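You operate a simulated robot arm through the tools that you are given. There is no shell and no other tool. Be economical: measure what you need, move in short steps, check, and stop when the job is done.

You are at the controls of a simulated robot arm. One attempt, no reset.

TASK
Stop the pump, shut the dripping trap cock and blot the water.
Fine: motor switch off first; wet rag in the scrap bin, catch cup under the spout.

It is judged by the outcome, as a careful person would: the job done as asked, and still so three seconds after it is handed in. It fails if anything else is knocked over, pushed out of place, dropped, spilled or broken.

THE ROBOT
A 6-joint arm with a two-finger parallel gripper, fixed in place. Base frame: the origin is at the foot of the arm, x ahead of it, y to its left, z up. Units: mm, degrees, N and s.
With the tool pointing down near the work surface it reaches from about 260 to 680 mm from the base axis. Its first joint turns from -66.0 to 66.0 degrees. Payload 2.9 kg.
Tool frame: the origin (TCP) lies between the finger pads and is the grasp point; the fingertips stand 30 mm ahead of it; z points along the fingers, y is the line along which they close. Largest opening 110 mm; finger width 20, thickness 10; the body of the gripper, 48 by 112 mm, starts 55 mm behind the TCP.
Orientation is told as [roll, pitch, yaw] about the base's x, y, z axes, in that order, counted from this pose: with the fingers straight down and closing along the base's y, the tool's x points along the base's -x, its y along +y and its z along -z.

THE INTERFACE
- The arm moves only by the tool move_arm. Its argument "rows" is a list of rows, each a list of 2 entries, a list of its own where there are three numbers: the shift along the tool's x, y, z in mm, then the turn, a rotation vector about the tool's x, y, z in degrees. In form: [[[tx, ty, tz], [wx, wy, wz]], ...]. A call has 1 to 8 rows; each row is the pose to reach, as a shift and turn from the pose commanded when the call began, along the tool's axes at that moment. "grip" is the gripper command, from -1 (shut) to 1 (fully open), values between in proportion, set as the call begins (left out, the last holds). Each row takes 0.2 s and may step no farther than 50 mm and 8.6 degrees from the row before; otherwise, or with a gripper value out of range, the whole call is refused. Where a pose cannot be reached the arm comes as near as it can. A force on the tool above 70 N (or 10 N above the force at the start of the call, whichever is more), or a blocked arm, ends the call early, and 0.2 s more pass. Each finger travels about 108 mm/s and halts on what it meets, pressing with about 43 N; the grip force reading is that of the motor and also rises with nothing between the fingers. The clock runs only during rows and for 0.2 s after the last one: add rows that repeat a pose to give the fingers time. The reply holds the time, the measured pose of the TCP, the force on the tool along the base axes, the opening and the grip force, in the units named above and with some noise, with the torque about the TCP (base axes, N m) and any sound that the robot's microphone picked up.
- Cameras (640 x 400 px; columns grow to the right, rows downward): "scene" is fixed at [76.2, 435, 1382.5]; the picture's right is [-0.75, -0.66, 0.00], its down [-0.39, 0.44, -0.81] and it looks along [0.53, -0.61, -0.59] (base axes); focal length 308 px, centre (320, 200). "wrist" rides on the gripper at [72, 17, -103] in the tool frame; the picture's right is [-0.23, 0.97, 0.00], its down [-0.76, -0.18, -0.62] and it looks along [-0.61, -0.14, 0.78] (tool axes); focal length 222 px, centre (320, 200). There is no depth. A picture from a camera that has moved, and an enlarged one, comes with that camera's place and axes in the base frame and with its lens.
- grab_frame(camera): a new picture of that camera. It takes no simulated time.
- close_up(camera, box): a new picture of the part [left, top, right, bottom] of that camera's present view, enlarged. It takes no simulated time.
- sign_off(): hands the job in; it is judged then, once.

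Go step by step. Nothing tells you positions but the pictures and the camera data: compare them with the known pose of the tool, close in by small moves and look again before you grip or let go. The budget is 120 turns and 84 pictures, counting those below and the enlarged ones. Unless the task says otherwise, let go and move clear before handing in, and close with one line.

The tools are called after "Call:" by a JSON object that holds its "fn" and its "kwargs". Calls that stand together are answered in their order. move_arm: Moves the arm, as the interface text tells. Its arguments: {"type":"object","properties":{"rows":{"type":"array","items":{"type":"array"}},"grip":{"type":"number"}},"required":["rows"]} The other tools are called the same way: grab_frame (camera) takes a picture; close_up (camera, box) takes an enlarged picture of a part of a camera's view; sign_off () hands the job in.

At the start:

```text
time_s: 0.0
tool_pos: [387.2, 39.9, 1193.3]
tool_rot: [0.0, 0.0, -0.1]
force: [-0.8, -0.1, -0.1]
torque: [0.0, 0.05, 0.0]
opening: 109.8
finger_force: 0.0
```

scene: 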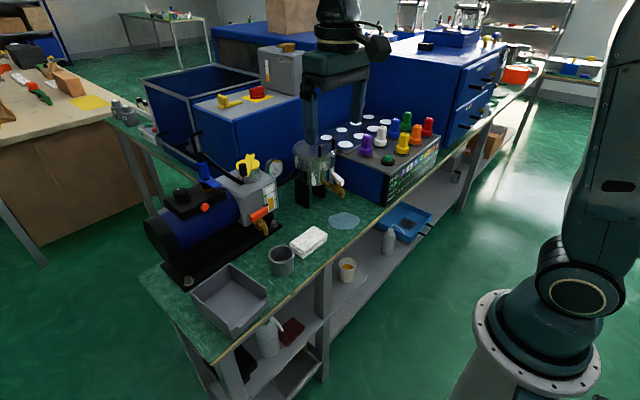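
wrist: 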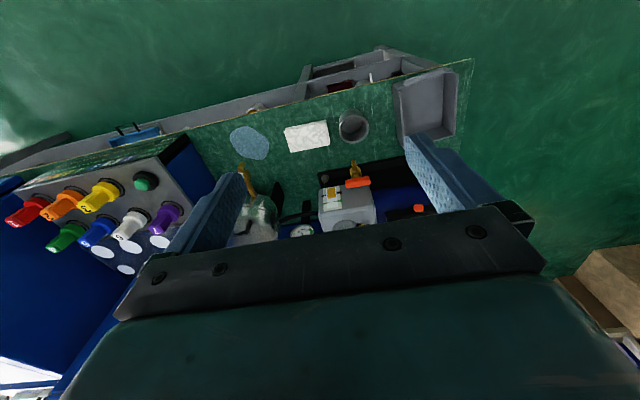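

I see a vacuum pump (blue) with an orange switch, a glass trap with a cock, a puddle, a white rag, a grey cup and a grey bin. I'll look closer first.

Call:
{"fn": "close_up", "kwargs": {"camera": "scene", "box": [220, 130, 380, 230]}}

Call:
{"fn": "close_up", "kwargs": {"camera": "scene", "box": [140, 150, 340, 360]}}

Call:
{"fn": "close_up", "kwargs": {"camera": "wrist", "box": [200, 60, 480, 250]}}

```text
4.00 times, centred on (300, 180) of scene
camera zoom: at [76.2, 435.0, 1382.5], right [-0.75, -0.66, 0.0], down [-0.39, 0.44, -0.81], along [0.53, -0.61, -0.59], focal length 1233 px, centre (400, 280)
```

zoom: 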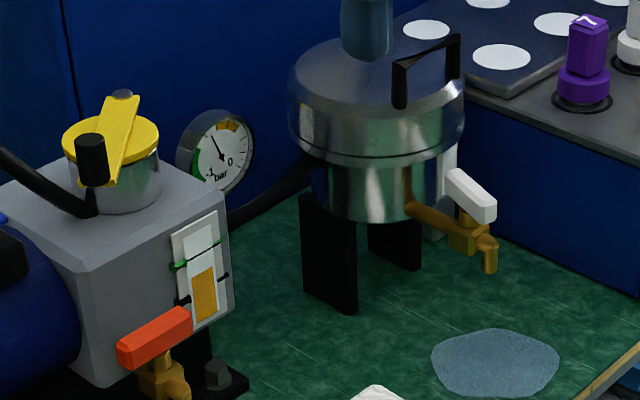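

```text
1.90 times, centred on (240, 255) of scene
camera zoom: at [76.2, 435.0, 1382.5], right [-0.75, -0.66, 0.0], down [-0.39, 0.44, -0.81], along [0.53, -0.61, -0.59], focal length 587 px, centre (472, 95)
```

zoom: 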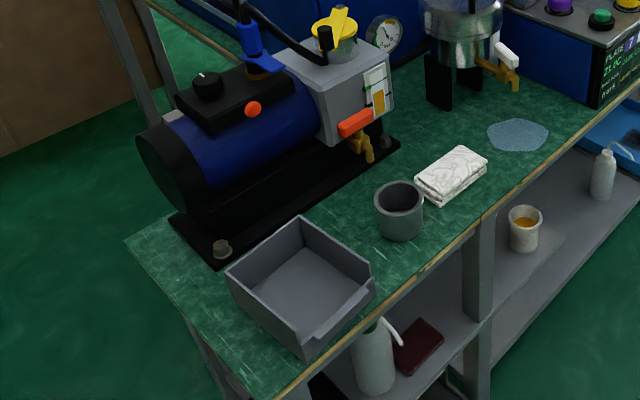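

```text
2.11 times, centred on (340, 155) of wrist
camera zoom: at [314.7, 57.7, 1296.6], right [0.23, 0.97, 0.0], down [0.76, -0.18, 0.62], along [0.61, -0.14, -0.78], focal length 468 px, centre (278, 295)
```

zoom: 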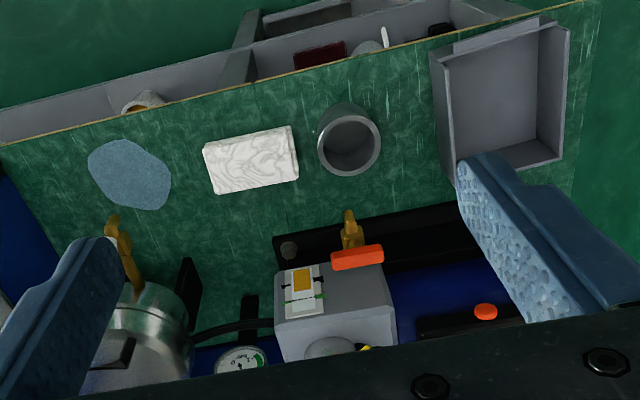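

The trap cock seems to be the white lever; the orange lever is the pump's own drain. I need to identify the motor switch and the markings.

Call:
{"fn": "close_up", "kwargs": {"camera": "scene", "box": [140, 150, 250, 240]}}

Call:
{"fn": "close_up", "kwargs": {"camera": "scene", "box": [300, 160, 370, 210]}}

Call:
{"fn": "close_up", "kwargs": {"camera": "scene", "box": [320, 90, 450, 210]}}

```text
4.44 times, centred on (195, 195) of scene
camera zoom: at [76.2, 435.0, 1382.5], right [-0.75, -0.66, 0.0], down [-0.39, 0.44, -0.81], along [0.53, -0.61, -0.59], focal length 1370 px, centre (876, 222)
```

zoom: 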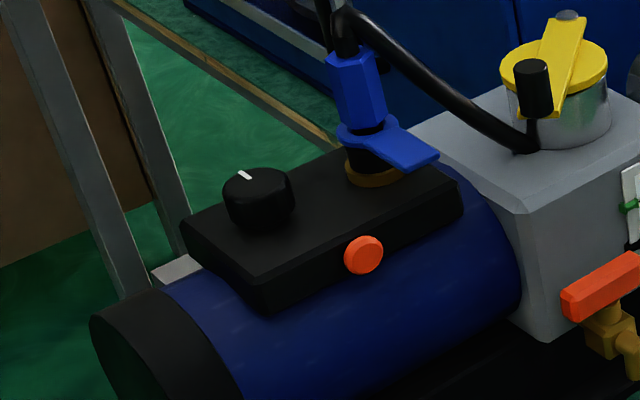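

```text
8.00 times, centred on (335, 185) of scene
camera zoom: at [76.2, 435.0, 1382.5], right [-0.75, -0.66, 0.0], down [-0.39, 0.44, -0.81], along [0.53, -0.61, -0.59], focal length 2466 px, centre (200, 320)
```

zoom: 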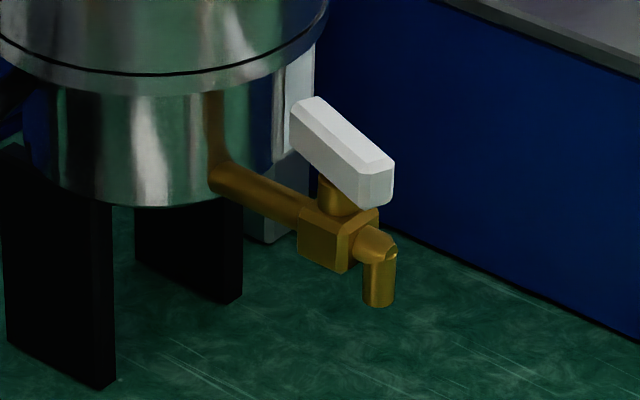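

```text
3.33 times, centred on (385, 150) of scene
camera zoom: at [76.2, 435.0, 1382.5], right [-0.75, -0.66, 0.0], down [-0.39, 0.44, -0.81], along [0.53, -0.61, -0.59], focal length 1028 px, centre (103, 367)
```

zoom: 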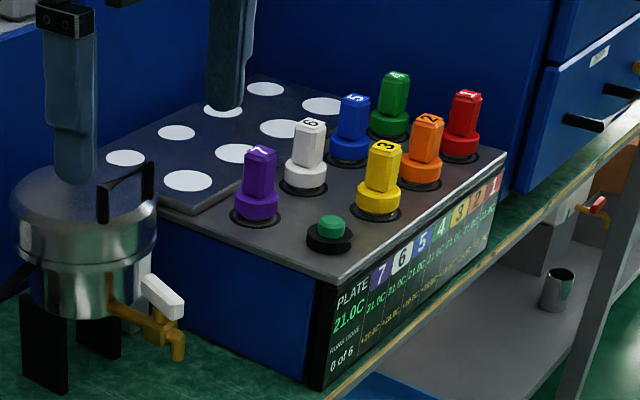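

Red button triangulates to about (645,185,953), and the black knob beside it to about (682,213,985). I'll move the wrist camera toward the motor for a better look.

Call:
{"fn": "move_arm", "kwargs": {"rows": [[[-15, 45, 0], [0, 0, 0]], [[-30, 90, 0], [0, 0, 0]], [[-43, 135, 0], [0, 0, 0]], [[-43, 160, 0], [0, 0, 0]]]}}

Call:
{"fn": "grab_frame", "kwargs": {"camera": "wrist"}}

```text
time_s: 1.0
tool_pos: [431.7, 201.4, 1193.1]
tool_rot: [-0.1, 0.2, 0.0]
force: [-1.3, -0.8, 0.1]
torque: [0.01, 0.02, 0.03]
opening: 110.0
finger_force: 0.1
```

```text
75 pictures are left
camera wrist: at [358.5, 218.7, 1296.2], right [0.23, 0.97, 0.0], down [0.76, -0.18, 0.62], along [0.61, -0.14, -0.78], focal length 222 px, centre (320, 200)
```

wrist: 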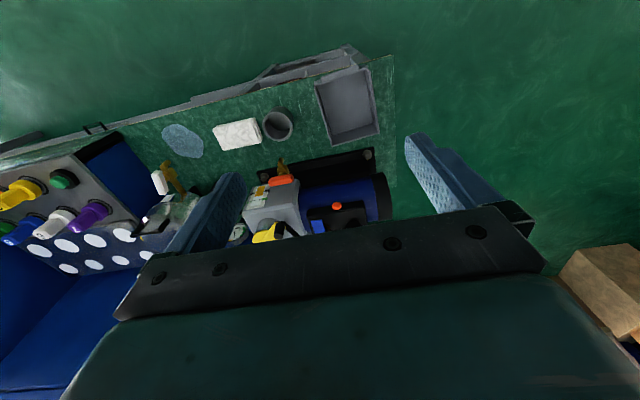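

The knob is partly visible now; I'll enlarge it.

Call:
{"fn": "close_up", "kwargs": {"camera": "wrist", "box": [290, 180, 400, 245]}}

Call:
{"fn": "close_up", "kwargs": {"camera": "wrist", "box": [130, 100, 290, 200]}}

Call:
{"fn": "close_up", "kwargs": {"camera": "scene", "box": [165, 170, 220, 215]}}

```text
5.82 times, centred on (345, 212) of wrist
camera zoom: at [358.5, 218.7, 1296.2], right [0.23, 0.97, 0.0], down [0.76, -0.18, 0.62], along [0.61, -0.14, -0.78], focal length 1292 px, centre (174, 127)
```

zoom: 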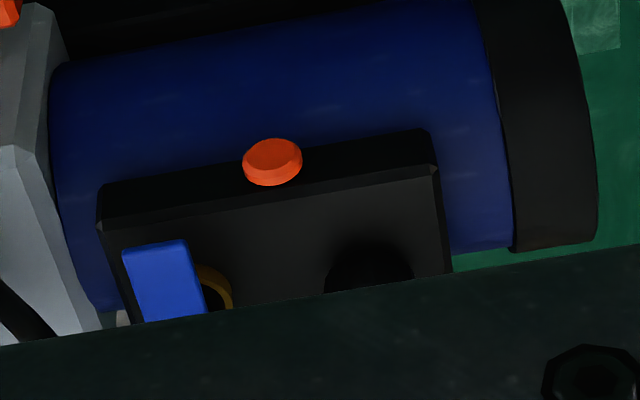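

```text
4.00 times, centred on (210, 150) of wrist
camera zoom: at [358.5, 218.7, 1296.2], right [0.23, 0.97, 0.0], down [0.76, -0.18, 0.62], along [0.61, -0.14, -0.78], focal length 888 px, centre (760, 400)
```

zoom: 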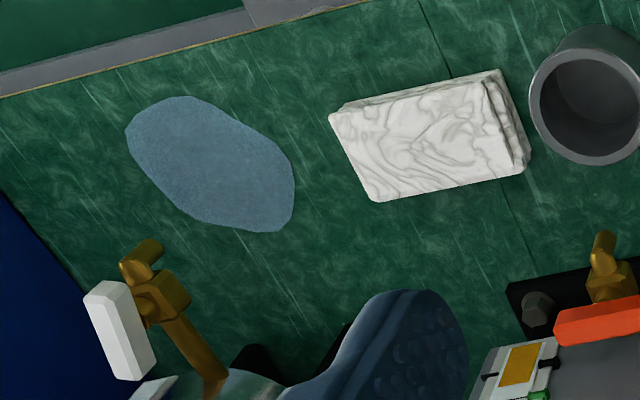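

```text
8.89 times, centred on (192, 192) of scene
camera zoom: at [76.2, 435.0, 1382.5], right [-0.75, -0.66, 0.0], down [-0.39, 0.44, -0.81], along [0.53, -0.61, -0.59], focal length 2740 px, centre (1453, 267)
```

zoom: 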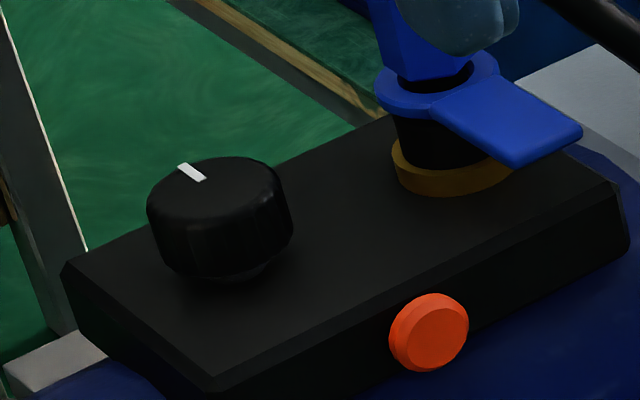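

The white trap lever lies along its pipe (open); the orange one lies across (closed). I'll move forward at height to view the knob and red button better.

Call:
{"fn": "move_arm", "kwargs": {"rows": [[[-40, 0, 0], [0, 0, 0]], [[-80, 0, 0], [0, 0, 0]], [[-90, 0, 0], [0, 0, 0]]]}}

Call:
{"fn": "close_up", "kwargs": {"camera": "wrist", "box": [250, 110, 410, 210]}}

```text
time_s: 1.8
tool_pos: [520.2, 199.7, 1194.1]
tool_rot: [0.1, 0.0, 0.0]
force: [0.6, -0.2, 0.0]
torque: [-0.03, -0.01, -0.04]
opening: 109.9
finger_force: 0.1
```

```text
4.00 times, centred on (330, 160) of wrist
camera zoom: at [448.3, 218.0, 1296.2], right [0.23, 0.97, 0.0], down [0.76, -0.18, 0.62], along [0.61, -0.14, -0.78], focal length 888 px, centre (280, 360)
```

zoom: 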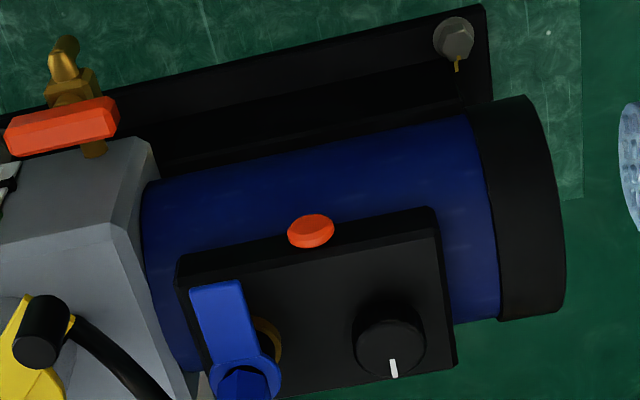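

Call:
{"fn": "close_up", "kwargs": {"camera": "wrist", "box": [315, 155, 375, 210]}}

Call:
{"fn": "close_up", "kwargs": {"camera": "scene", "box": [196, 198, 214, 214]}}

```text
7.27 times, centred on (345, 182) of wrist
camera zoom: at [448.3, 218.0, 1296.2], right [0.23, 0.97, 0.0], down [0.76, -0.18, 0.62], along [0.61, -0.14, -0.78], focal length 1615 px, centre (138, 327)
```

zoom: 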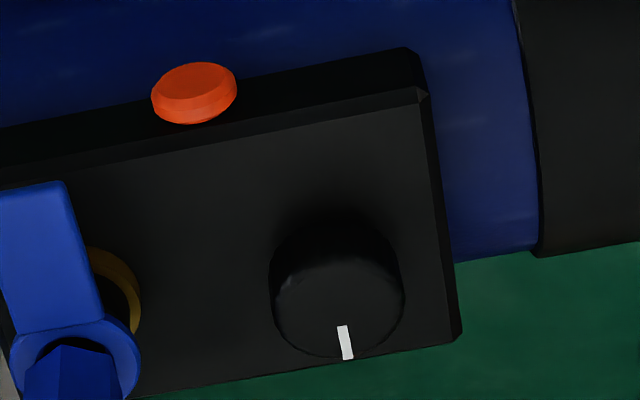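

```text
16.00 times, centred on (205, 206) of scene
camera zoom: at [76.2, 435.0, 1382.5], right [-0.75, -0.66, 0.0], down [-0.39, 0.44, -0.81], along [0.53, -0.61, -0.59], focal length 4932 px, centre (2160, 104)
```

zoom: 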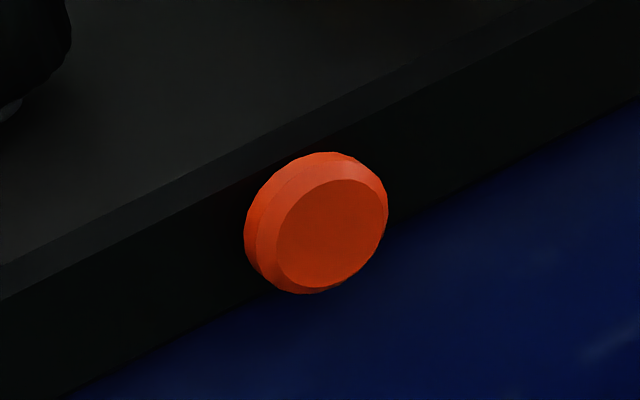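

The button face is at about (647,186,949), a push-button or lamp facing the robot; the knob is beside it. I'll close the fingers and tilt the tool forward so I can press the red button gently from the front and observe.

Call:
{"fn": "move_arm", "kwargs": {"grip": -1, "rows": [[[10, 0, 0], [0, -7.5, 0]], [[15, 0, 0], [0, -15, 0]], [[20, 0, 10], [0, -22.5, 0]], [[20, 0, 30], [0, -30, 0]], [[20, 0, 50], [0, -37.5, 0]], [[20, 0, 70], [0, -45, 0]], [[20, 0, 90], [0, -52.5, 0]], [[20, 0, 110], [0, -60, 0]]]}}

Call:
{"fn": "grab_frame", "kwargs": {"camera": "wrist"}}

Call:
{"fn": "grab_frame", "kwargs": {"camera": "scene"}}

```text
time_s: 3.6
tool_pos: [566.0, 254.6, 1244.4]
tool_rot: [-1.8, -34.0, -0.1]
force: [0.1, 0.3, -0.2]
torque: [-0.02, -0.01, -0.01]
opening: 0.1
finger_force: 37.8
out of reach, approached as far as the arm can: row 1, 2, 3, 4, 5, 6, 7, 8
```

```text
68 pictures are left
camera wrist: at [448.3, 275.2, 1289.7], right [0.21, 0.97, 0.1], down [0.28, -0.16, 0.95], along [0.94, -0.17, -0.3], focal length 222 px, centre (320, 200)
```

wrist: 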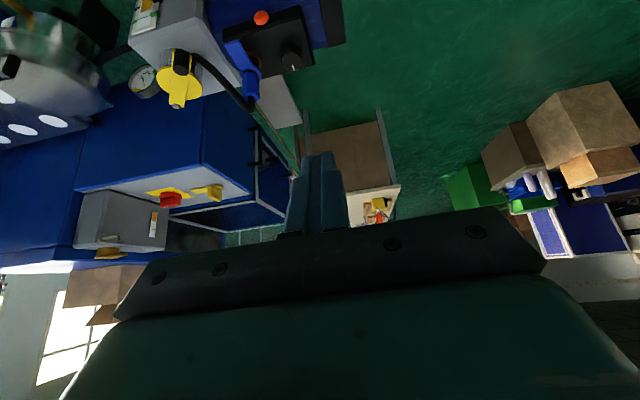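

```text
67 pictures are left
```

scene: 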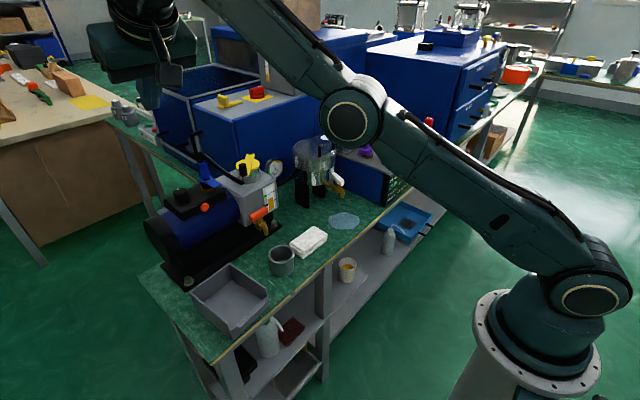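

The arm couldn't tilt at this height. I'll issue a null move to learn where the commanded pose stands.

Call:
{"fn": "move_arm", "kwargs": {"rows": [[[0, 0, 0], [0, 0, 0]], [[0, 0, 0], [0, 0, 0]]]}}

```text
time_s: 4.2
tool_pos: [564.7, 254.3, 1244.2]
tool_rot: [-1.8, -34.0, -0.2]
force: [0.4, 0.5, -0.4]
torque: [0.03, 0.02, -0.01]
opening: 0.0
finger_force: 37.7
```

Call:
{"fn": "move_arm", "kwargs": {"rows": [[[27, -21, 19], [0, 0, 0]], [[54, -42, 38], [0, 0, 0]], [[82, -64, 58], [0, 0, 0]]]}}

```text
time_s: 5.0
tool_pos: [564.7, 254.5, 1244.2]
tool_rot: [-1.8, -34.0, -0.1]
force: [0.5, -0.4, 0.7]
torque: [0.0, 0.01, 0.01]
opening: 0.1
finger_force: 37.5
out of reach, approached as far as the arm can: row 1, 2, 3
```

The arm is caught on some limit; I'll tilt back toward vertical.

Call:
{"fn": "move_arm", "kwargs": {"rows": [[[0, 0, 0], [0, 7, 0]], [[0, 0, 0], [0, 14, 0]], [[0, 0, 0], [0, 21, 0]], [[0, 0, 0], [0, 28, 0]], [[0, 0, 0], [0, 34, 0]]]}}

```text
time_s: 6.2
tool_pos: [522.7, 243.7, 1221.7]
tool_rot: [-1.5, -2.2, -1.0]
force: [0.3, -0.2, 0.1]
torque: [0.02, 0.0, 0.02]
opening: 0.0
finger_force: 38.2
out of reach, approached as far as the arm can: row 3, 4, 5
```

Call:
{"fn": "move_arm", "kwargs": {"rows": [[[20, -20, 30], [0, 2, 0]], [[40, -40, 60], [0, 2, 0]], [[43, -44, 100], [0, 2, 0]]]}}

Call:
{"fn": "grab_frame", "kwargs": {"camera": "scene"}}

```text
time_s: 7.0
tool_pos: [504.5, 198.7, 1128.6]
tool_rot: [-2.1, 2.2, -15.5]
force: [-3.8, 1.0, -0.5]
torque: [-0.05, -0.35, 0.01]
opening: 0.0
finger_force: 38.0
out of reach, approached as far as the arm can: row 3
```

```text
66 pictures are left
```

scene: 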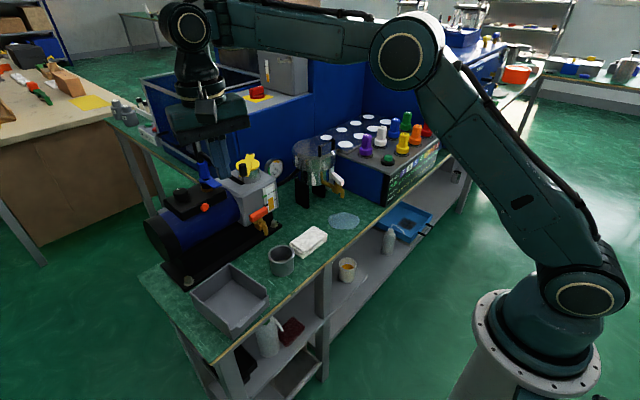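

Call:
{"fn": "move_arm", "kwargs": {"rows": [[[20, 0, 20], [0, 0, -7.5]], [[30, 0, 40], [0, -2, -15]], [[30, 0, 40], [0, -2, -15]]]}}

```text
time_s: 7.8
tool_pos: [491.0, 217.8, 1128.8]
tool_rot: [-1.2, 0.5, 13.9]
force: [0.1, 0.1, 0.0]
torque: [0.01, 0.0, 0.0]
opening: 0.0
finger_force: 37.5
out of reach, approached as far as the arm can: row 1, 2, 3
```

Call:
{"fn": "move_arm", "kwargs": {"rows": [[[20, 0, 0], [0, 0, 7]], [[40, 0, 0], [0, 0, 14]], [[60, 0, 0], [0, 0, 14]], [[60, 0, 0], [0, 0, 14]]]}}

```text
time_s: 8.8
tool_pos: [452.8, 228.8, 1155.4]
tool_rot: [0.4, 2.8, -0.2]
force: [-0.5, -0.4, 0.1]
torque: [0.02, -0.01, 0.01]
opening: 0.0
finger_force: 37.1
out of reach, approached as far as the arm can: row 1, 2, 3
```

Call:
{"fn": "move_arm", "kwargs": {"rows": [[[0, 0, 0], [0, 0, 0]], [[0, 0, 0], [0, 0, 0]], [[0, 0, 10], [0, 0, 0]], [[0, 0, 20], [0, 0, 0]], [[0, 0, 30], [0, 0, 0]]]}}

Call:
{"fn": "grab_frame", "kwargs": {"camera": "scene"}}

```text
time_s: 10.0
tool_pos: [468.7, 219.5, 1149.2]
tool_rot: [-1.3, 0.3, 0.0]
force: [1.0, 0.7, -0.4]
torque: [-0.01, -0.03, 0.01]
opening: 0.1
finger_force: 37.3
out of reach, approached as far as the arm can: row 3, 4, 5
```

```text
65 pictures are left
```

scene: 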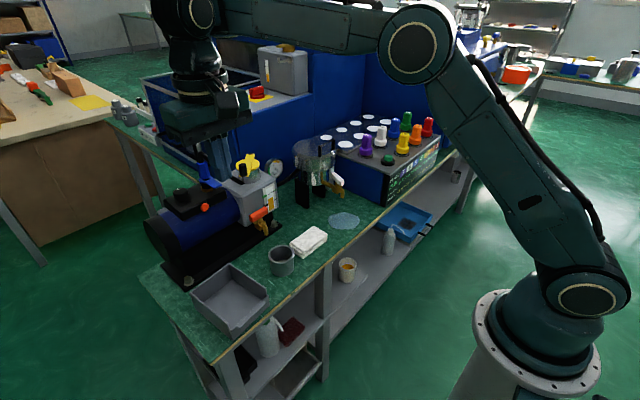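

I'll return to the start pose, which is known good, and restart from there.

Call:
{"fn": "move_arm", "kwargs": {"rows": [[[16, -36, -9], [0, 0, 0]], [[32, -72, -18], [0, 0, 0]], [[48, -108, -26], [0, 0, 0]], [[64, -144, -35], [0, 0, 0]], [[81, -179, -44], [0, 0, 0]], [[81, -179, -44], [0, 0, 0]]]}}

Call:
{"fn": "grab_frame", "kwargs": {"camera": "scene"}}

```text
time_s: 11.4
tool_pos: [400.7, 43.3, 1227.0]
tool_rot: [-1.2, 0.3, -0.1]
force: [0.6, 0.5, -0.4]
torque: [0.01, 0.02, 0.04]
opening: 0.0
finger_force: 37.8
out of reach, approached as far as the arm can: row 1, 2, 3, 4, 5, 6
```

```text
64 pictures are left
```

scene: 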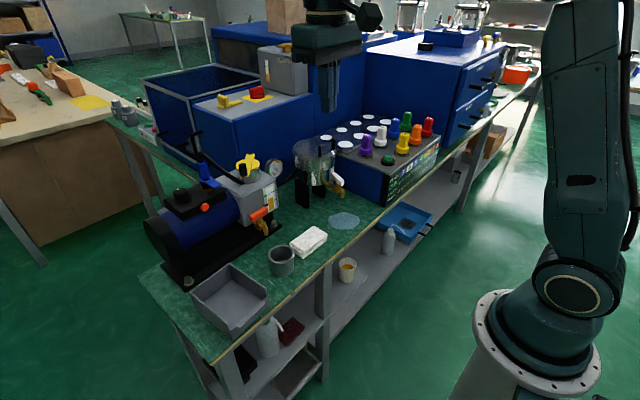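

Call:
{"fn": "move_arm", "kwargs": {"rows": [[[0, 0, 0], [0, 0, 0]], [[14, 0, 10], [0, 0, 0]], [[14, 0, 20], [0, 0, 0]], [[14, 0, 34], [0, 0, 0]], [[14, 0, 34], [0, 0, 0]], [[14, 0, 34], [0, 0, 0]]]}}

Call:
{"fn": "grab_frame", "kwargs": {"camera": "wrist"}}

```text
time_s: 12.8
tool_pos: [386.8, 80.1, 1202.3]
tool_rot: [4.3, 2.8, -0.4]
force: [0.5, -0.2, 0.0]
torque: [0.0, -0.02, -0.02]
opening: 0.0
finger_force: 37.6
out of reach, approached as far as the arm can: row 2, 3, 4
```

```text
63 pictures are left
camera wrist: at [319.4, 90.0, 1310.5], right [0.24, 0.97, 0.06], down [0.79, -0.23, 0.57], along [0.57, -0.09, -0.82], focal length 222 px, centre (320, 200)
```

wrist: 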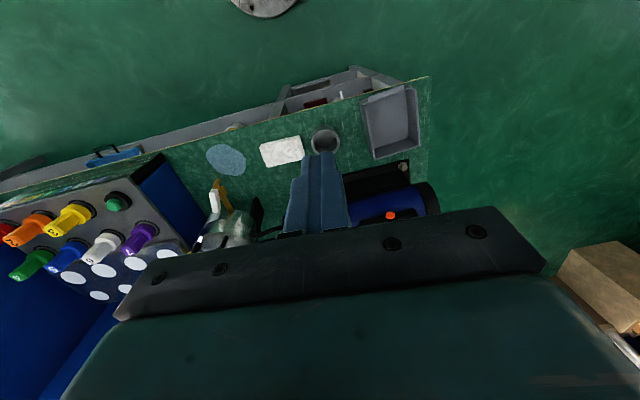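

Call:
{"fn": "move_arm", "kwargs": {"rows": [[[0, 0, 0], [0, 0, 0]], [[0, 0, 0], [0, 0, 0]]]}}

```text
time_s: 13.4
tool_pos: [386.5, 80.1, 1202.5]
tool_rot: [4.2, 2.8, -0.4]
force: [0.0, 0.6, 0.2]
torque: [0.0, 0.02, 0.0]
opening: 0.1
finger_force: 37.4
```

Call:
{"fn": "move_arm", "kwargs": {"rows": [[[0, -5, 0], [1, -0.7, 0]], [[0, -10, 2], [2, -1.4, 0]], [[0, -20, 4], [3, -2.1, 0]], [[0, -30, 6], [4.2, -2.8, 0]], [[0, -40, 9], [4.2, -2.8, 0]], [[0, -40, 9], [4.2, -2.8, 0]], [[0, -40, 9], [4.2, -2.8, 0]]]}}

```text
time_s: 15.0
tool_pos: [373.3, -0.6, 1153.8]
tool_rot: [-5.3, -2.7, 0.0]
force: [-0.1, 0.6, -0.4]
torque: [0.01, -0.01, 0.02]
opening: 0.0
finger_force: 37.3
out of reach, approached as far as the arm can: row 1
```

Call:
{"fn": "move_arm", "kwargs": {"rows": [[[0, 0, 0], [0, 0, 0]], [[0, 0, 0], [0, 0, 0]]]}}

Call:
{"fn": "grab_frame", "kwargs": {"camera": "scene"}}

```text
time_s: 15.6
tool_pos: [373.4, 1.1, 1152.4]
tool_rot: [-5.4, -2.7, 0.0]
force: [-0.2, 0.0, 0.2]
torque: [0.02, 0.01, 0.0]
opening: 0.0
finger_force: 37.9
```

```text
62 pictures are left
```

scene: 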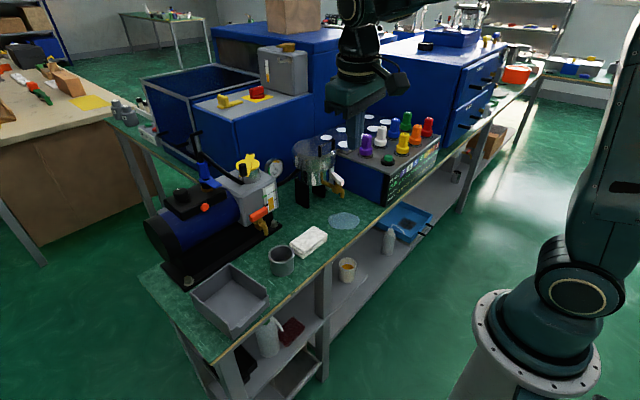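

Call:
{"fn": "move_arm", "kwargs": {"rows": [[[0, 0, 0], [-2.7, 1.3, 0]], [[0, 0, 0], [-5.4, 2.7, 0]], [[0, 0, 0], [-5.4, 2.7, 0]]]}}

```text
time_s: 16.4
tool_pos: [373.6, 0.7, 1155.0]
tool_rot: [0.0, 0.1, -0.1]
force: [0.8, 0.5, 0.1]
torque: [0.0, 0.01, 0.02]
opening: 0.2
finger_force: 37.5
```

Control is recovered. Now I go down and over to a point in front of the button at lower height, where the reach is better.

Call:
{"fn": "move_arm", "kwargs": {"rows": [[[-21, 31, 26], [0, 0, 0]], [[-42, 62, 52], [0, 0, 0]], [[-63, 94, 78], [0, 0, 0]], [[-84, 126, 104], [0, 0, 0]], [[-105, 157, 130], [0, 0, 0]], [[-126, 186, 155], [0, 0, 0]], [[-126, 186, 155], [0, 0, 0]]]}}

Call:
{"fn": "grab_frame", "kwargs": {"camera": "wrist"}}

```text
time_s: 18.0
tool_pos: [499.3, 188.6, 997.5]
tool_rot: [0.1, -0.1, -0.1]
force: [0.3, -0.7, -0.8]
torque: [0.0, 0.01, -0.03]
opening: 0.0
finger_force: 37.3
```

```text
61 pictures are left
camera wrist: at [427.7, 206.7, 1101.3], right [0.23, 0.97, 0.0], down [0.76, -0.18, 0.62], along [0.61, -0.14, -0.78], focal length 222 px, centre (320, 200)
```

wrist: 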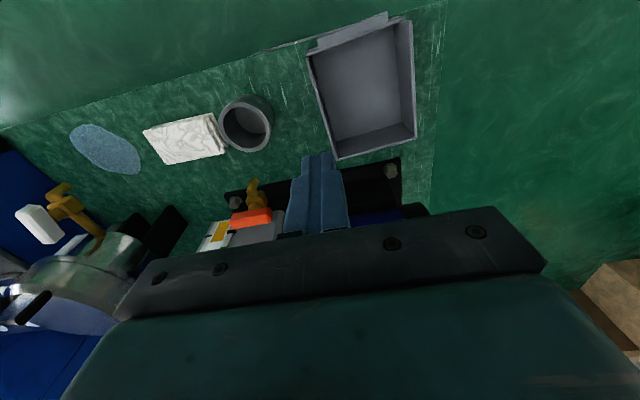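

Fine. Now tilt forward about 24° in small steps here.

Call:
{"fn": "move_arm", "kwargs": {"rows": [[[0, 0, 0], [0, -6, 0]], [[0, 0, 0], [0, -12, 0]], [[0, 0, 0], [0, -18, 0]], [[0, 0, 0], [0, -24, 0]], [[0, 0, 0], [0, -24, 0]]]}}

Call:
{"fn": "grab_frame", "kwargs": {"camera": "wrist"}}

```text
time_s: 19.2
tool_pos: [499.8, 188.6, 998.2]
tool_rot: [-0.1, -24.1, -0.1]
force: [0.2, 0.0, 0.2]
torque: [0.01, 0.03, 0.02]
opening: 0.0
finger_force: 38.1
```

```text
60 pictures are left
camera wrist: at [392.0, 205.8, 1062.9], right [0.21, 0.97, 0.09], down [0.44, -0.18, 0.88], along [0.87, -0.14, -0.47], focal length 222 px, centre (320, 200)
```

wrist: 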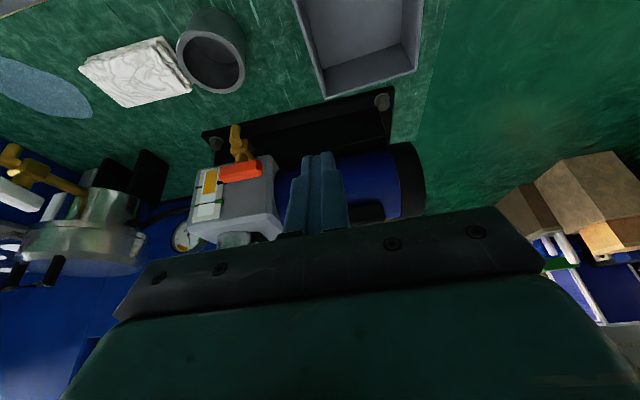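

Call:
{"fn": "move_arm", "kwargs": {"rows": [[[0, 0, 0], [0, -7, 0]], [[0, 0, 0], [0, -14, 0]], [[0, 0, 0], [0, -21, 0]], [[0, 0, 0], [0, -28, 0]], [[0, 0, 0], [0, -28, 0]]]}}

Call:
{"fn": "grab_frame", "kwargs": {"camera": "wrist"}}

```text
time_s: 20.4
tool_pos: [499.4, 187.6, 999.0]
tool_rot: [0.0, -52.1, 0.0]
force: [-0.4, 0.5, 0.0]
torque: [-0.03, 0.02, 0.03]
opening: 0.0
finger_force: 37.5
```

```text
59 pictures are left
camera wrist: at [374.1, 205.4, 1004.6], right [0.14, 0.97, 0.18], down [-0.02, -0.18, 0.98], along [0.99, -0.14, 0.0], focal length 222 px, centre (320, 200)
```

wrist: 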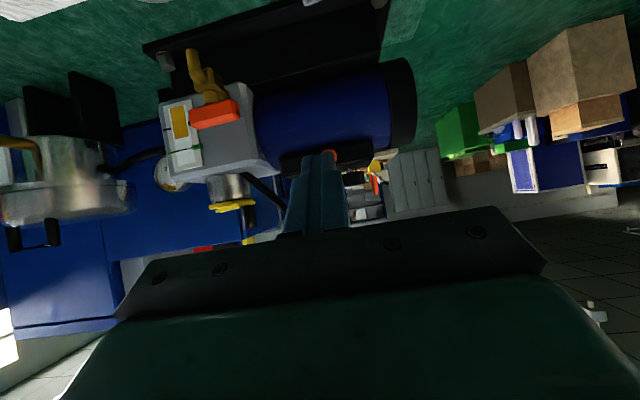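

Tilting works here (52°). The button again comes out at about (640,188,953). I'll bring the fingertips just in front of it.

Call:
{"fn": "move_arm", "kwargs": {"rows": [[[-11.5, 0, 31], [0, 0, 0]], [[-23, 0, 62], [0, 0, 0]], [[-34.5, 0, 88], [0, 0, 0]], [[-34.5, 0, 88], [0, 0, 0]]]}}

Call:
{"fn": "close_up", "kwargs": {"camera": "wrist", "box": [240, 90, 400, 190]}}

Call:
{"fn": "close_up", "kwargs": {"camera": "scene", "box": [140, 140, 300, 240]}}

```text
time_s: 21.4
tool_pos: [589.9, 187.5, 972.6]
tool_rot: [-0.1, -52.0, 0.0]
force: [-0.1, 0.0, 0.5]
torque: [-0.03, 0.03, -0.02]
opening: 0.1
finger_force: 37.6
```

```text
4.00 times, centred on (320, 140) of wrist
camera zoom: at [464.7, 204.9, 978.4], right [0.14, 0.97, 0.18], down [-0.02, -0.18, 0.98], along [0.99, -0.14, 0.0], focal length 888 px, centre (320, 440)
```

zoom: 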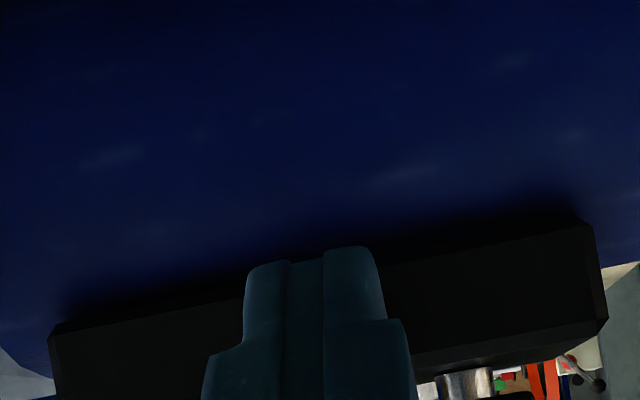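

```text
4.00 times, centred on (220, 190) of scene
camera zoom: at [76.2, 435.0, 1382.5], right [-0.75, -0.66, 0.0], down [-0.39, 0.44, -0.81], along [0.53, -0.61, -0.59], focal length 1233 px, centre (720, 240)
```

zoom: 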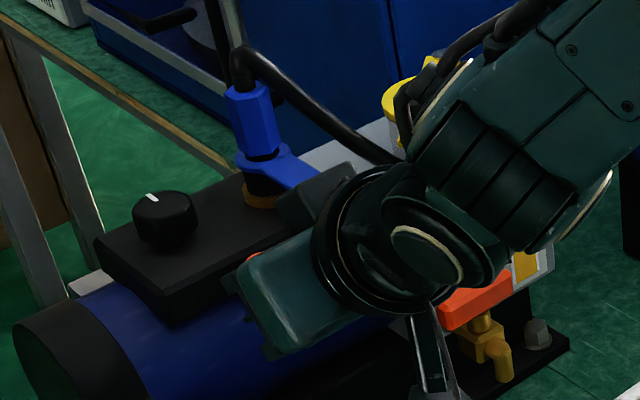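

Fingertips cover the button. I'll advance slowly in +x watching the force.

Call:
{"fn": "move_arm", "kwargs": {"rows": [[[-1, 0, 6], [0, 0, 0]], [[-4, 0, 10], [0, 0, 0]], [[-5, 0, 11.5], [0, 0, 0]]]}}

```text
time_s: 22.2
tool_pos: [603.0, 187.5, 967.9]
tool_rot: [0.0, -52.0, -0.1]
force: [0.0, 0.1, 0.6]
torque: [0.04, -0.02, -0.01]
opening: 0.1
finger_force: 37.5
```

Call:
{"fn": "move_arm", "kwargs": {"rows": [[[-1.2, 0, 1.6], [0, 0, 0]], [[-2.4, 0, 3.2], [0, 0, 0]], [[-3, 0, 4], [0, 0, 0]]]}}

Call:
{"fn": "close_up", "kwargs": {"camera": "wrist", "box": [260, 120, 380, 200]}}

```text
time_s: 23.0
tool_pos: [607.2, 186.8, 968.5]
tool_rot: [-0.1, -52.0, 0.0]
force: [0.0, -0.5, -0.4]
torque: [0.01, -0.01, 0.01]
opening: 0.3
finger_force: 37.4
```

```text
5.00 times, centred on (320, 160) of wrist
camera zoom: at [481.9, 205.2, 974.8], right [0.14, 0.97, 0.18], down [-0.02, -0.18, 0.98], along [0.99, -0.14, 0.0], focal length 1111 px, centre (320, 400)
```

zoom: 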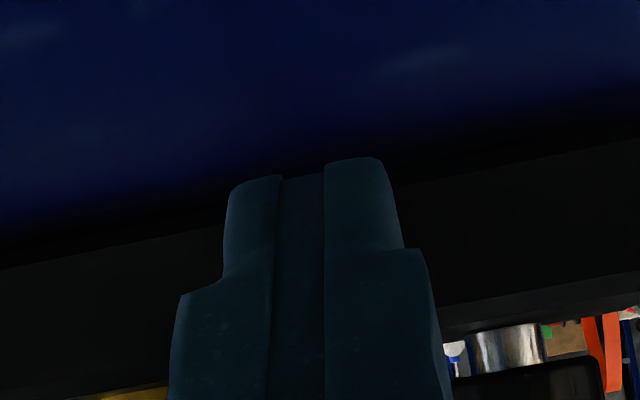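

Call:
{"fn": "move_arm", "kwargs": {"rows": [[[-1.2, 0, 1.6], [0, 0, 0]], [[-2.4, 0, 3.2], [0, 0, 0]]]}}

```text
time_s: 23.6
tool_pos: [611.7, 187.2, 967.5]
tool_rot: [-0.1, -52.0, -0.1]
force: [-0.1, -0.6, 0.3]
torque: [0.01, -0.02, 0.02]
opening: 0.0
finger_force: 37.8
```

Call:
{"fn": "move_arm", "kwargs": {"rows": [[[-1.2, 0, 1.6], [0, 0, 0]], [[-1.9, 0, 2.4], [0, 0, 0]]]}}

Call:
{"fn": "close_up", "kwargs": {"camera": "scene", "box": [170, 170, 250, 220]}}

```text
time_s: 24.2
tool_pos: [614.4, 188.2, 968.5]
tool_rot: [-0.1, -52.0, 0.0]
force: [-1.8, 0.4, 0.5]
torque: [0.02, 0.0, 0.01]
opening: 0.0
finger_force: 37.9
heard: click
```

```text
8.00 times, centred on (210, 195) of scene
camera zoom: at [76.2, 435.0, 1382.5], right [-0.75, -0.66, 0.0], down [-0.39, 0.44, -0.81], along [0.53, -0.61, -0.59], focal length 2466 px, centre (1200, 240)
```

zoom: 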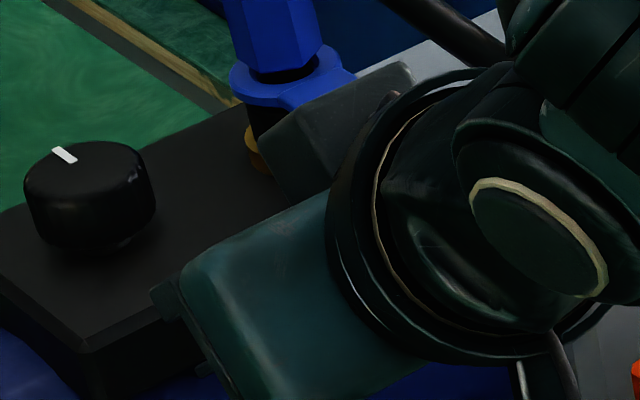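

A click was heard: the button is a real push switch. I'll back off without pressing again and look.

Call:
{"fn": "move_arm", "kwargs": {"rows": [[[12, 0, -16], [0, 0, 0]], [[25, 0, -40], [0, 0, 0]], [[35, 0, -88], [0, 0, 0]], [[35, 0, -125], [0, 0, 0]]]}}

Call:
{"fn": "close_up", "kwargs": {"camera": "wrist", "box": [220, 70, 380, 170]}}

Call:
{"fn": "close_up", "kwargs": {"camera": "scene", "box": [170, 140, 300, 220]}}

```text
time_s: 25.2
tool_pos: [494.5, 187.5, 1017.3]
tool_rot: [-0.1, -52.0, -0.1]
force: [0.3, 0.4, 0.2]
torque: [-0.02, -0.02, -0.02]
opening: 0.2
finger_force: 38.4
```

```text
4.00 times, centred on (300, 120) of wrist
camera zoom: at [368.3, 205.3, 1024.2], right [0.14, 0.97, 0.18], down [-0.02, -0.18, 0.98], along [0.99, -0.14, 0.0], focal length 888 px, centre (400, 520)
```

zoom: 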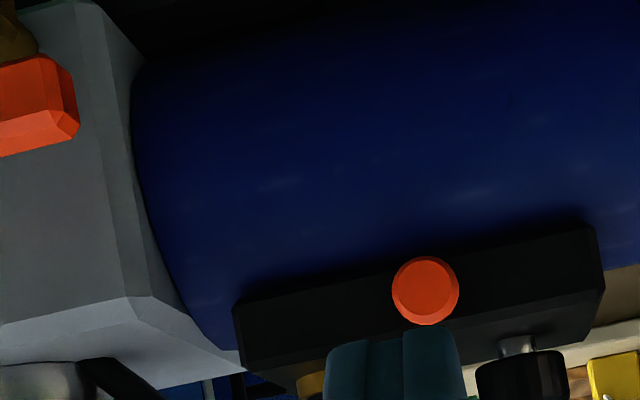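

```text
4.92 times, centred on (235, 180) of scene
camera zoom: at [76.2, 435.0, 1382.5], right [-0.75, -0.66, 0.0], down [-0.39, 0.44, -0.81], along [0.53, -0.61, -0.59], focal length 1518 px, centre (738, 298)
```

zoom: 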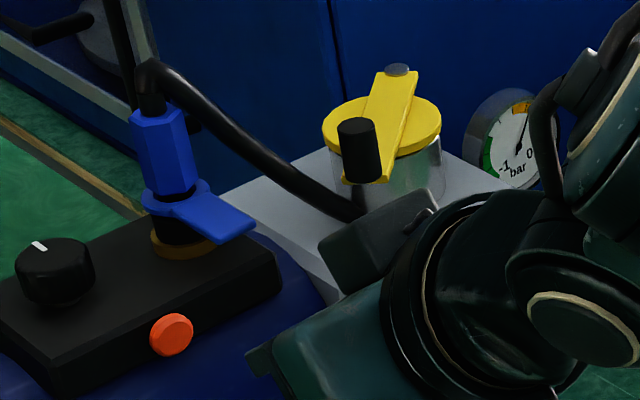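

The gauge needle has moved toward 0, so the pump seems to have stopped. I'll tilt back to vertical and check the gauge again.

Call:
{"fn": "move_arm", "kwargs": {"rows": [[[0, 0, -10], [0, 7.5, 0]], [[0, 0, -10], [0, 15, 0]], [[0, 0, -10], [0, 22.5, 0]], [[0, 0, -10], [0, 30, 0]], [[0, 0, -10], [0, 37.5, 0]], [[0, 0, -10], [0, 45, 0]], [[0, 0, -10], [0, 52, 0]], [[0, 0, -10], [0, 52, 0]]]}}

Call:
{"fn": "close_up", "kwargs": {"camera": "scene", "box": [255, 150, 295, 190]}}

Call:
{"fn": "close_up", "kwargs": {"camera": "scene", "box": [180, 180, 230, 220]}}

```text
time_s: 27.0
tool_pos: [486.7, 187.6, 1024.1]
tool_rot: [0.0, 0.1, 0.0]
force: [-0.4, 0.3, 0.5]
torque: [0.01, -0.03, 0.0]
opening: 0.0
finger_force: 38.1
```

```text
10.00 times, centred on (275, 170) of scene
camera zoom: at [76.2, 435.0, 1382.5], right [-0.75, -0.66, 0.0], down [-0.39, 0.44, -0.81], along [0.53, -0.61, -0.59], focal length 3083 px, centre (770, 500)
```

zoom: 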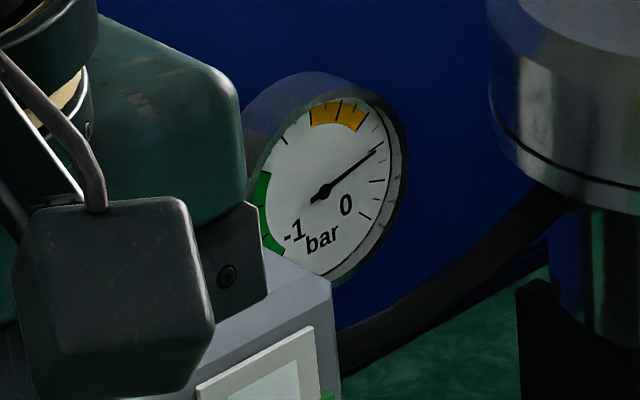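

```text
10.00 times, centred on (205, 200) of scene
camera zoom: at [76.2, 435.0, 1382.5], right [-0.75, -0.66, 0.0], down [-0.39, 0.44, -0.81], along [0.53, -0.61, -0.59], focal length 3083 px, centre (1470, 200)
```

zoom: 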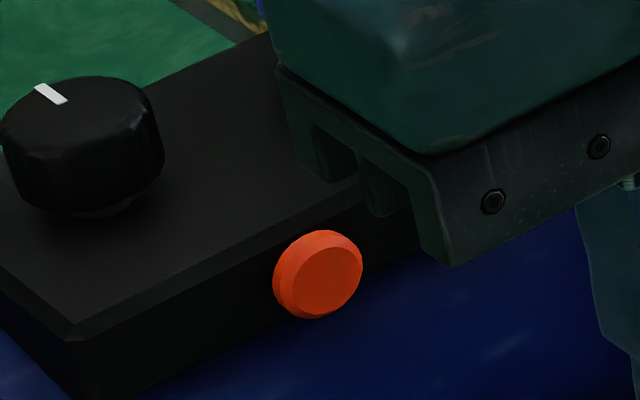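

The needle is falling to 0 bar: pump stopped. Next, the trap cock's white lever, at roughly (550,-190,888); I'll move over there for a closer look.

Call:
{"fn": "move_arm", "kwargs": {"grip": -0.1, "rows": [[[10, -48, 0], [0, 0, 0]], [[20, -96, 0], [0, 0, 0]], [[27, -144, 0], [0, 0, 0]], [[27, -192, 0], [0, 0, 0]], [[27, -240, 0], [0, 0, 0]], [[27, -288, 0], [0, 0, 0]], [[27, -338, 0], [0, 0, 0]], [[27, -358, 0], [0, 0, 0]]]}}

Call:
{"fn": "grab_frame", "kwargs": {"camera": "wrist"}}

Call:
{"fn": "grab_frame", "kwargs": {"camera": "scene"}}

```text
time_s: 28.8
tool_pos: [460.3, -172.0, 1023.9]
tool_rot: [0.0, -0.1, 0.0]
force: [0.4, -0.8, 0.0]
torque: [0.02, 0.04, -0.01]
opening: 49.6
finger_force: 0.0
```

```text
50 pictures are left
camera wrist: at [387.2, -153.9, 1127.0], right [0.23, 0.97, 0.0], down [0.76, -0.18, 0.62], along [0.61, -0.14, -0.78], focal length 222 px, centre (320, 200)
```

wrist: 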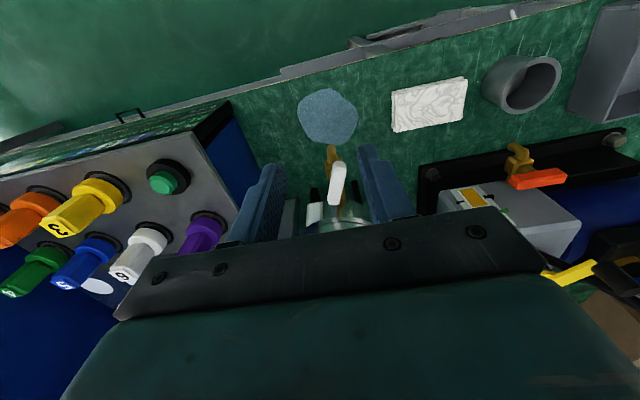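

```text
49 pictures are left
```

scene: 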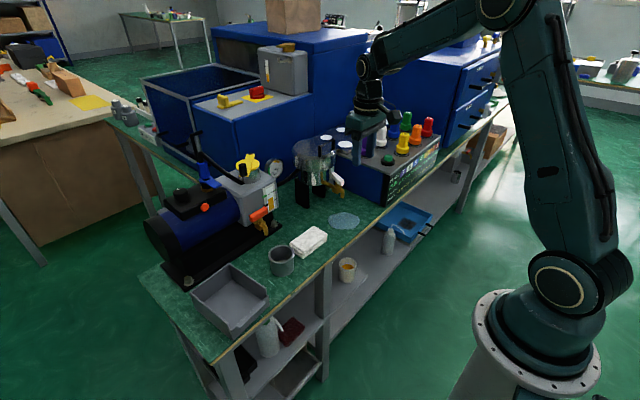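

Call:
{"fn": "close_up", "kwargs": {"camera": "wrist", "box": [270, 80, 400, 230]}}

Call:
{"fn": "close_up", "kwargs": {"camera": "scene", "box": [310, 155, 365, 205]}}

```text
2.67 times, centred on (335, 155) of wrist
camera zoom: at [387.2, -153.9, 1127.0], right [0.23, 0.97, 0.0], down [0.76, -0.18, 0.62], along [0.61, -0.14, -0.78], focal length 592 px, centre (280, 320)
```

zoom: 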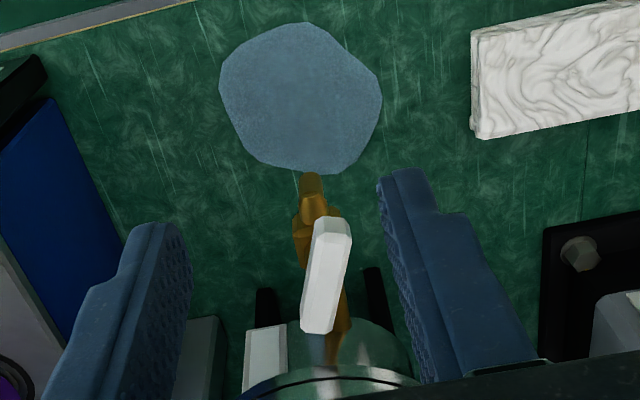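

```text
8.00 times, centred on (338, 180) of scene
camera zoom: at [76.2, 435.0, 1382.5], right [-0.75, -0.66, 0.0], down [-0.39, 0.44, -0.81], along [0.53, -0.61, -0.59], focal length 2466 px, centre (180, 360)
```

zoom: 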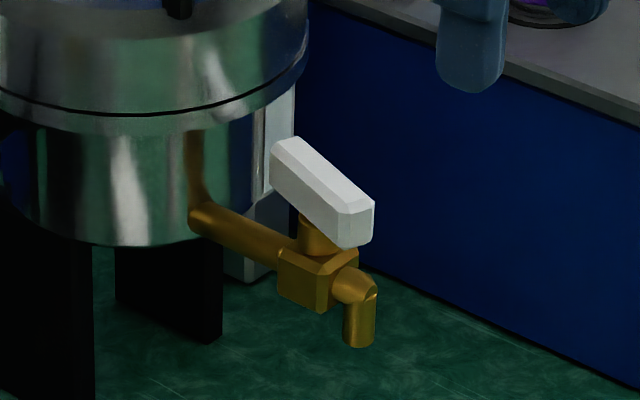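

The lever is a bar centred on its stem at about (537,-170), top z≈913, pointing roughly -19° from x, in line with its pipe (open). I'll align the gripper over it.

Call:
{"fn": "move_arm", "kwargs": {"rows": [[[-30, 0, 15], [0, 0, 6]], [[-60, 1, 30], [0, 0, 12]], [[-77, 2, 44], [0, 0, 18]], [[-77, 2, 44], [0, 0, 18]]]}}

Call:
{"fn": "grab_frame", "kwargs": {"camera": "wrist"}}

Call:
{"fn": "close_up", "kwargs": {"camera": "scene", "box": [300, 130, 380, 205]}}

```text
time_s: 29.8
tool_pos: [535.7, -169.3, 979.0]
tool_rot: [0.0, 0.0, -18.2]
force: [0.9, 0.5, -1.0]
torque: [0.0, 0.01, -0.01]
opening: 49.5
finger_force: 0.0
```

```text
46 pictures are left
camera wrist: at [473.3, -129.5, 1082.2], right [0.52, 0.85, 0.0], down [0.67, -0.41, 0.62], along [0.53, -0.32, -0.78], focal length 222 px, centre (320, 200)
```

wrist: 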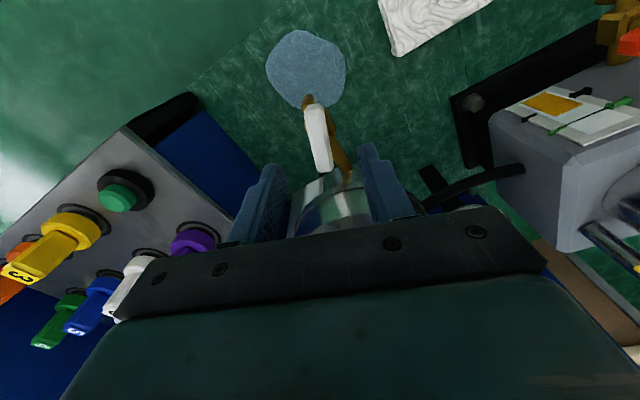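

```text
5.33 times, centred on (340, 168) of scene
camera zoom: at [76.2, 435.0, 1382.5], right [-0.75, -0.66, 0.0], down [-0.39, 0.44, -0.81], along [0.53, -0.61, -0.59], focal length 1644 px, centre (213, 373)
```

zoom: 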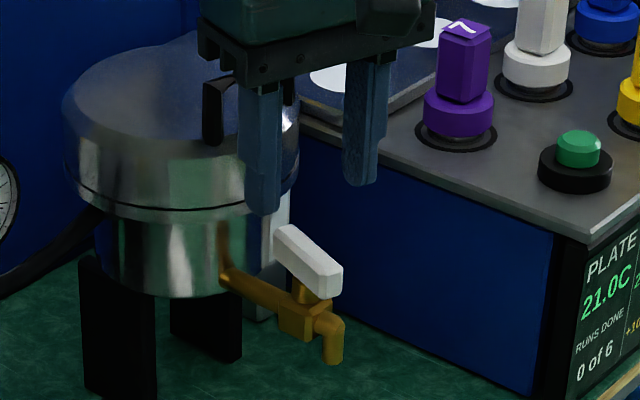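

Refined pivot about (533,-167), bar top z≈918, yaw about -21°. Descending with the fingers straddling the bar.

Call:
{"fn": "move_arm", "kwargs": {"rows": [[[3.3, 1.4, 20], [0, 0, 3]], [[3.3, 1.4, 40], [0, 0, 3]], [[3.3, 1.4, 62], [0, 0, 3]], [[3.3, 1.4, 62], [0, 0, 3]]]}}

Call:
{"fn": "close_up", "kwargs": {"camera": "wrist", "box": [220, 30, 420, 230]}}

Call:
{"fn": "close_up", "kwargs": {"camera": "scene", "box": [310, 140, 370, 205]}}

```text
time_s: 30.8
tool_pos: [533.5, -168.0, 918.5]
tool_rot: [0.1, -0.1, -21.1]
force: [0.0, 0.9, -0.1]
torque: [0.03, 0.04, -0.01]
opening: 49.7
finger_force: 0.2
```

```text
2.00 times, centred on (320, 130) of wrist
camera zoom: at [472.2, -124.1, 1021.0], right [0.56, 0.83, 0.0], down [0.65, -0.44, 0.62], along [0.52, -0.35, -0.78], focal length 444 px, centre (320, 340)
```

zoom: 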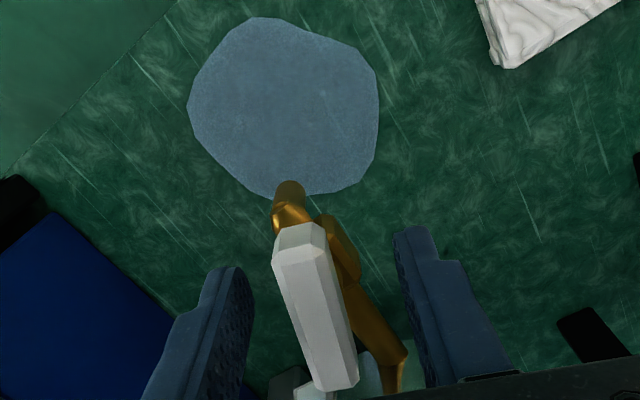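

```text
6.15 times, centred on (340, 172) of scene
camera zoom: at [76.2, 435.0, 1382.5], right [-0.75, -0.66, 0.0], down [-0.39, 0.44, -0.81], along [0.53, -0.61, -0.59], focal length 1897 px, centre (197, 369)
```

zoom: 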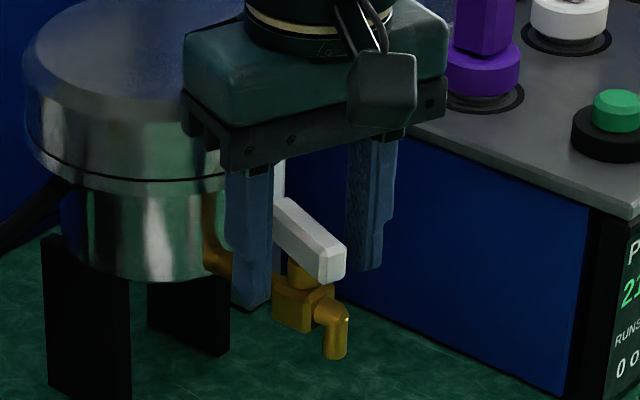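

Aligned well. Closing on the bar.

Call:
{"fn": "move_arm", "kwargs": {"grip": -1, "rows": [[[0, 0, 0], [0, 0, 0]], [[0, 0, 0], [0, 0, 0]], [[0, 0, 0], [0, 0, 0]]]}}

```text
time_s: 31.6
tool_pos: [533.4, -167.2, 918.7]
tool_rot: [-0.1, 0.0, -21.2]
force: [-5.2, -8.5, -1.0]
torque: [0.0, -0.04, -0.07]
opening: 14.9
finger_force: 45.2
```

Gripped (14.9 mm). I'll turn clockwise a little first and feel the torque.

Call:
{"fn": "move_arm", "kwargs": {"rows": [[[0, -1, 0], [0, 0, 4]], [[0, -1, 0], [0, 0, 8]]]}}

```text
time_s: 32.2
tool_pos: [533.3, -167.1, 917.7]
tool_rot: [0.0, 0.0, -29.1]
force: [-1.9, -4.6, -3.5]
torque: [0.06, 0.3, -0.03]
opening: 15.0
finger_force: 45.1
```

Call:
{"fn": "move_arm", "kwargs": {"rows": [[[0, 0, 0], [0, 0, 8]], [[0, 0, 0], [0, 0, 16]], [[0, 0, 0], [0, 0, 24]]]}}

Call:
{"fn": "close_up", "kwargs": {"camera": "scene", "box": [310, 140, 370, 205]}}

```text
time_s: 33.0
tool_pos: [534.1, -163.9, 918.0]
tool_rot: [0.1, 0.2, -52.1]
force: [-14.7, 15.8, -4.1]
torque: [-4.36, -2.77, 3.57]
opening: 14.8
finger_force: 45.1
```

```text
6.15 times, centred on (340, 172) of scene
camera zoom: at [75.8, 435.6, 1382.4], right [-0.75, -0.66, 0.0], down [-0.39, 0.44, -0.81], along [0.53, -0.61, -0.59], focal length 1897 px, centre (197, 369)
```

zoom: 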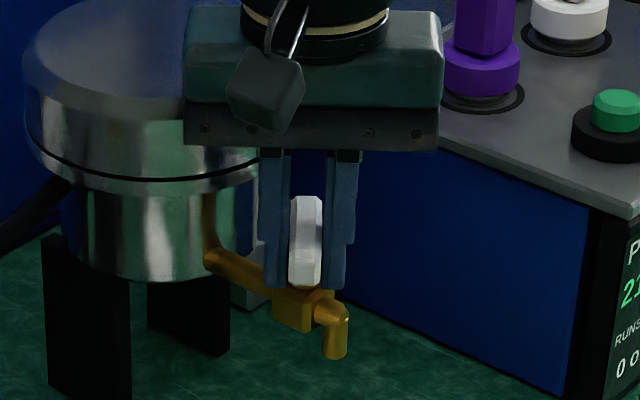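

Torque jumped at about -52°. I'll back off a few degrees to see whether this is a stop or a misalignment.

Call:
{"fn": "move_arm", "kwargs": {"rows": [[[0, 0, 0], [0, 0, -4]], [[0, 0, 0], [0, 0, -8]]]}}

Call:
{"fn": "close_up", "kwargs": {"camera": "wrist", "box": [220, 30, 420, 230]}}

```text
time_s: 33.6
tool_pos: [532.9, -165.2, 918.3]
tool_rot: [0.0, 0.2, -44.8]
force: [-8.2, 26.7, 5.6]
torque: [0.06, 0.23, 0.1]
opening: 15.0
finger_force: 44.8
```

```text
2.00 times, centred on (320, 130) of wrist
camera zoom: at [493.7, -101.0, 1021.7], right [0.85, 0.53, 0.0], down [0.42, -0.66, 0.62], along [0.33, -0.53, -0.78], focal length 444 px, centre (320, 340)
```

zoom: 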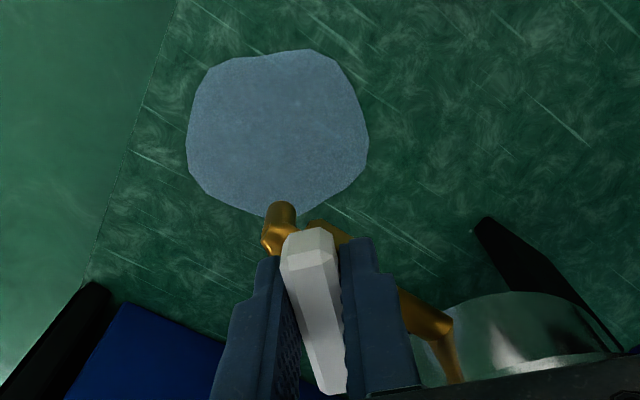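

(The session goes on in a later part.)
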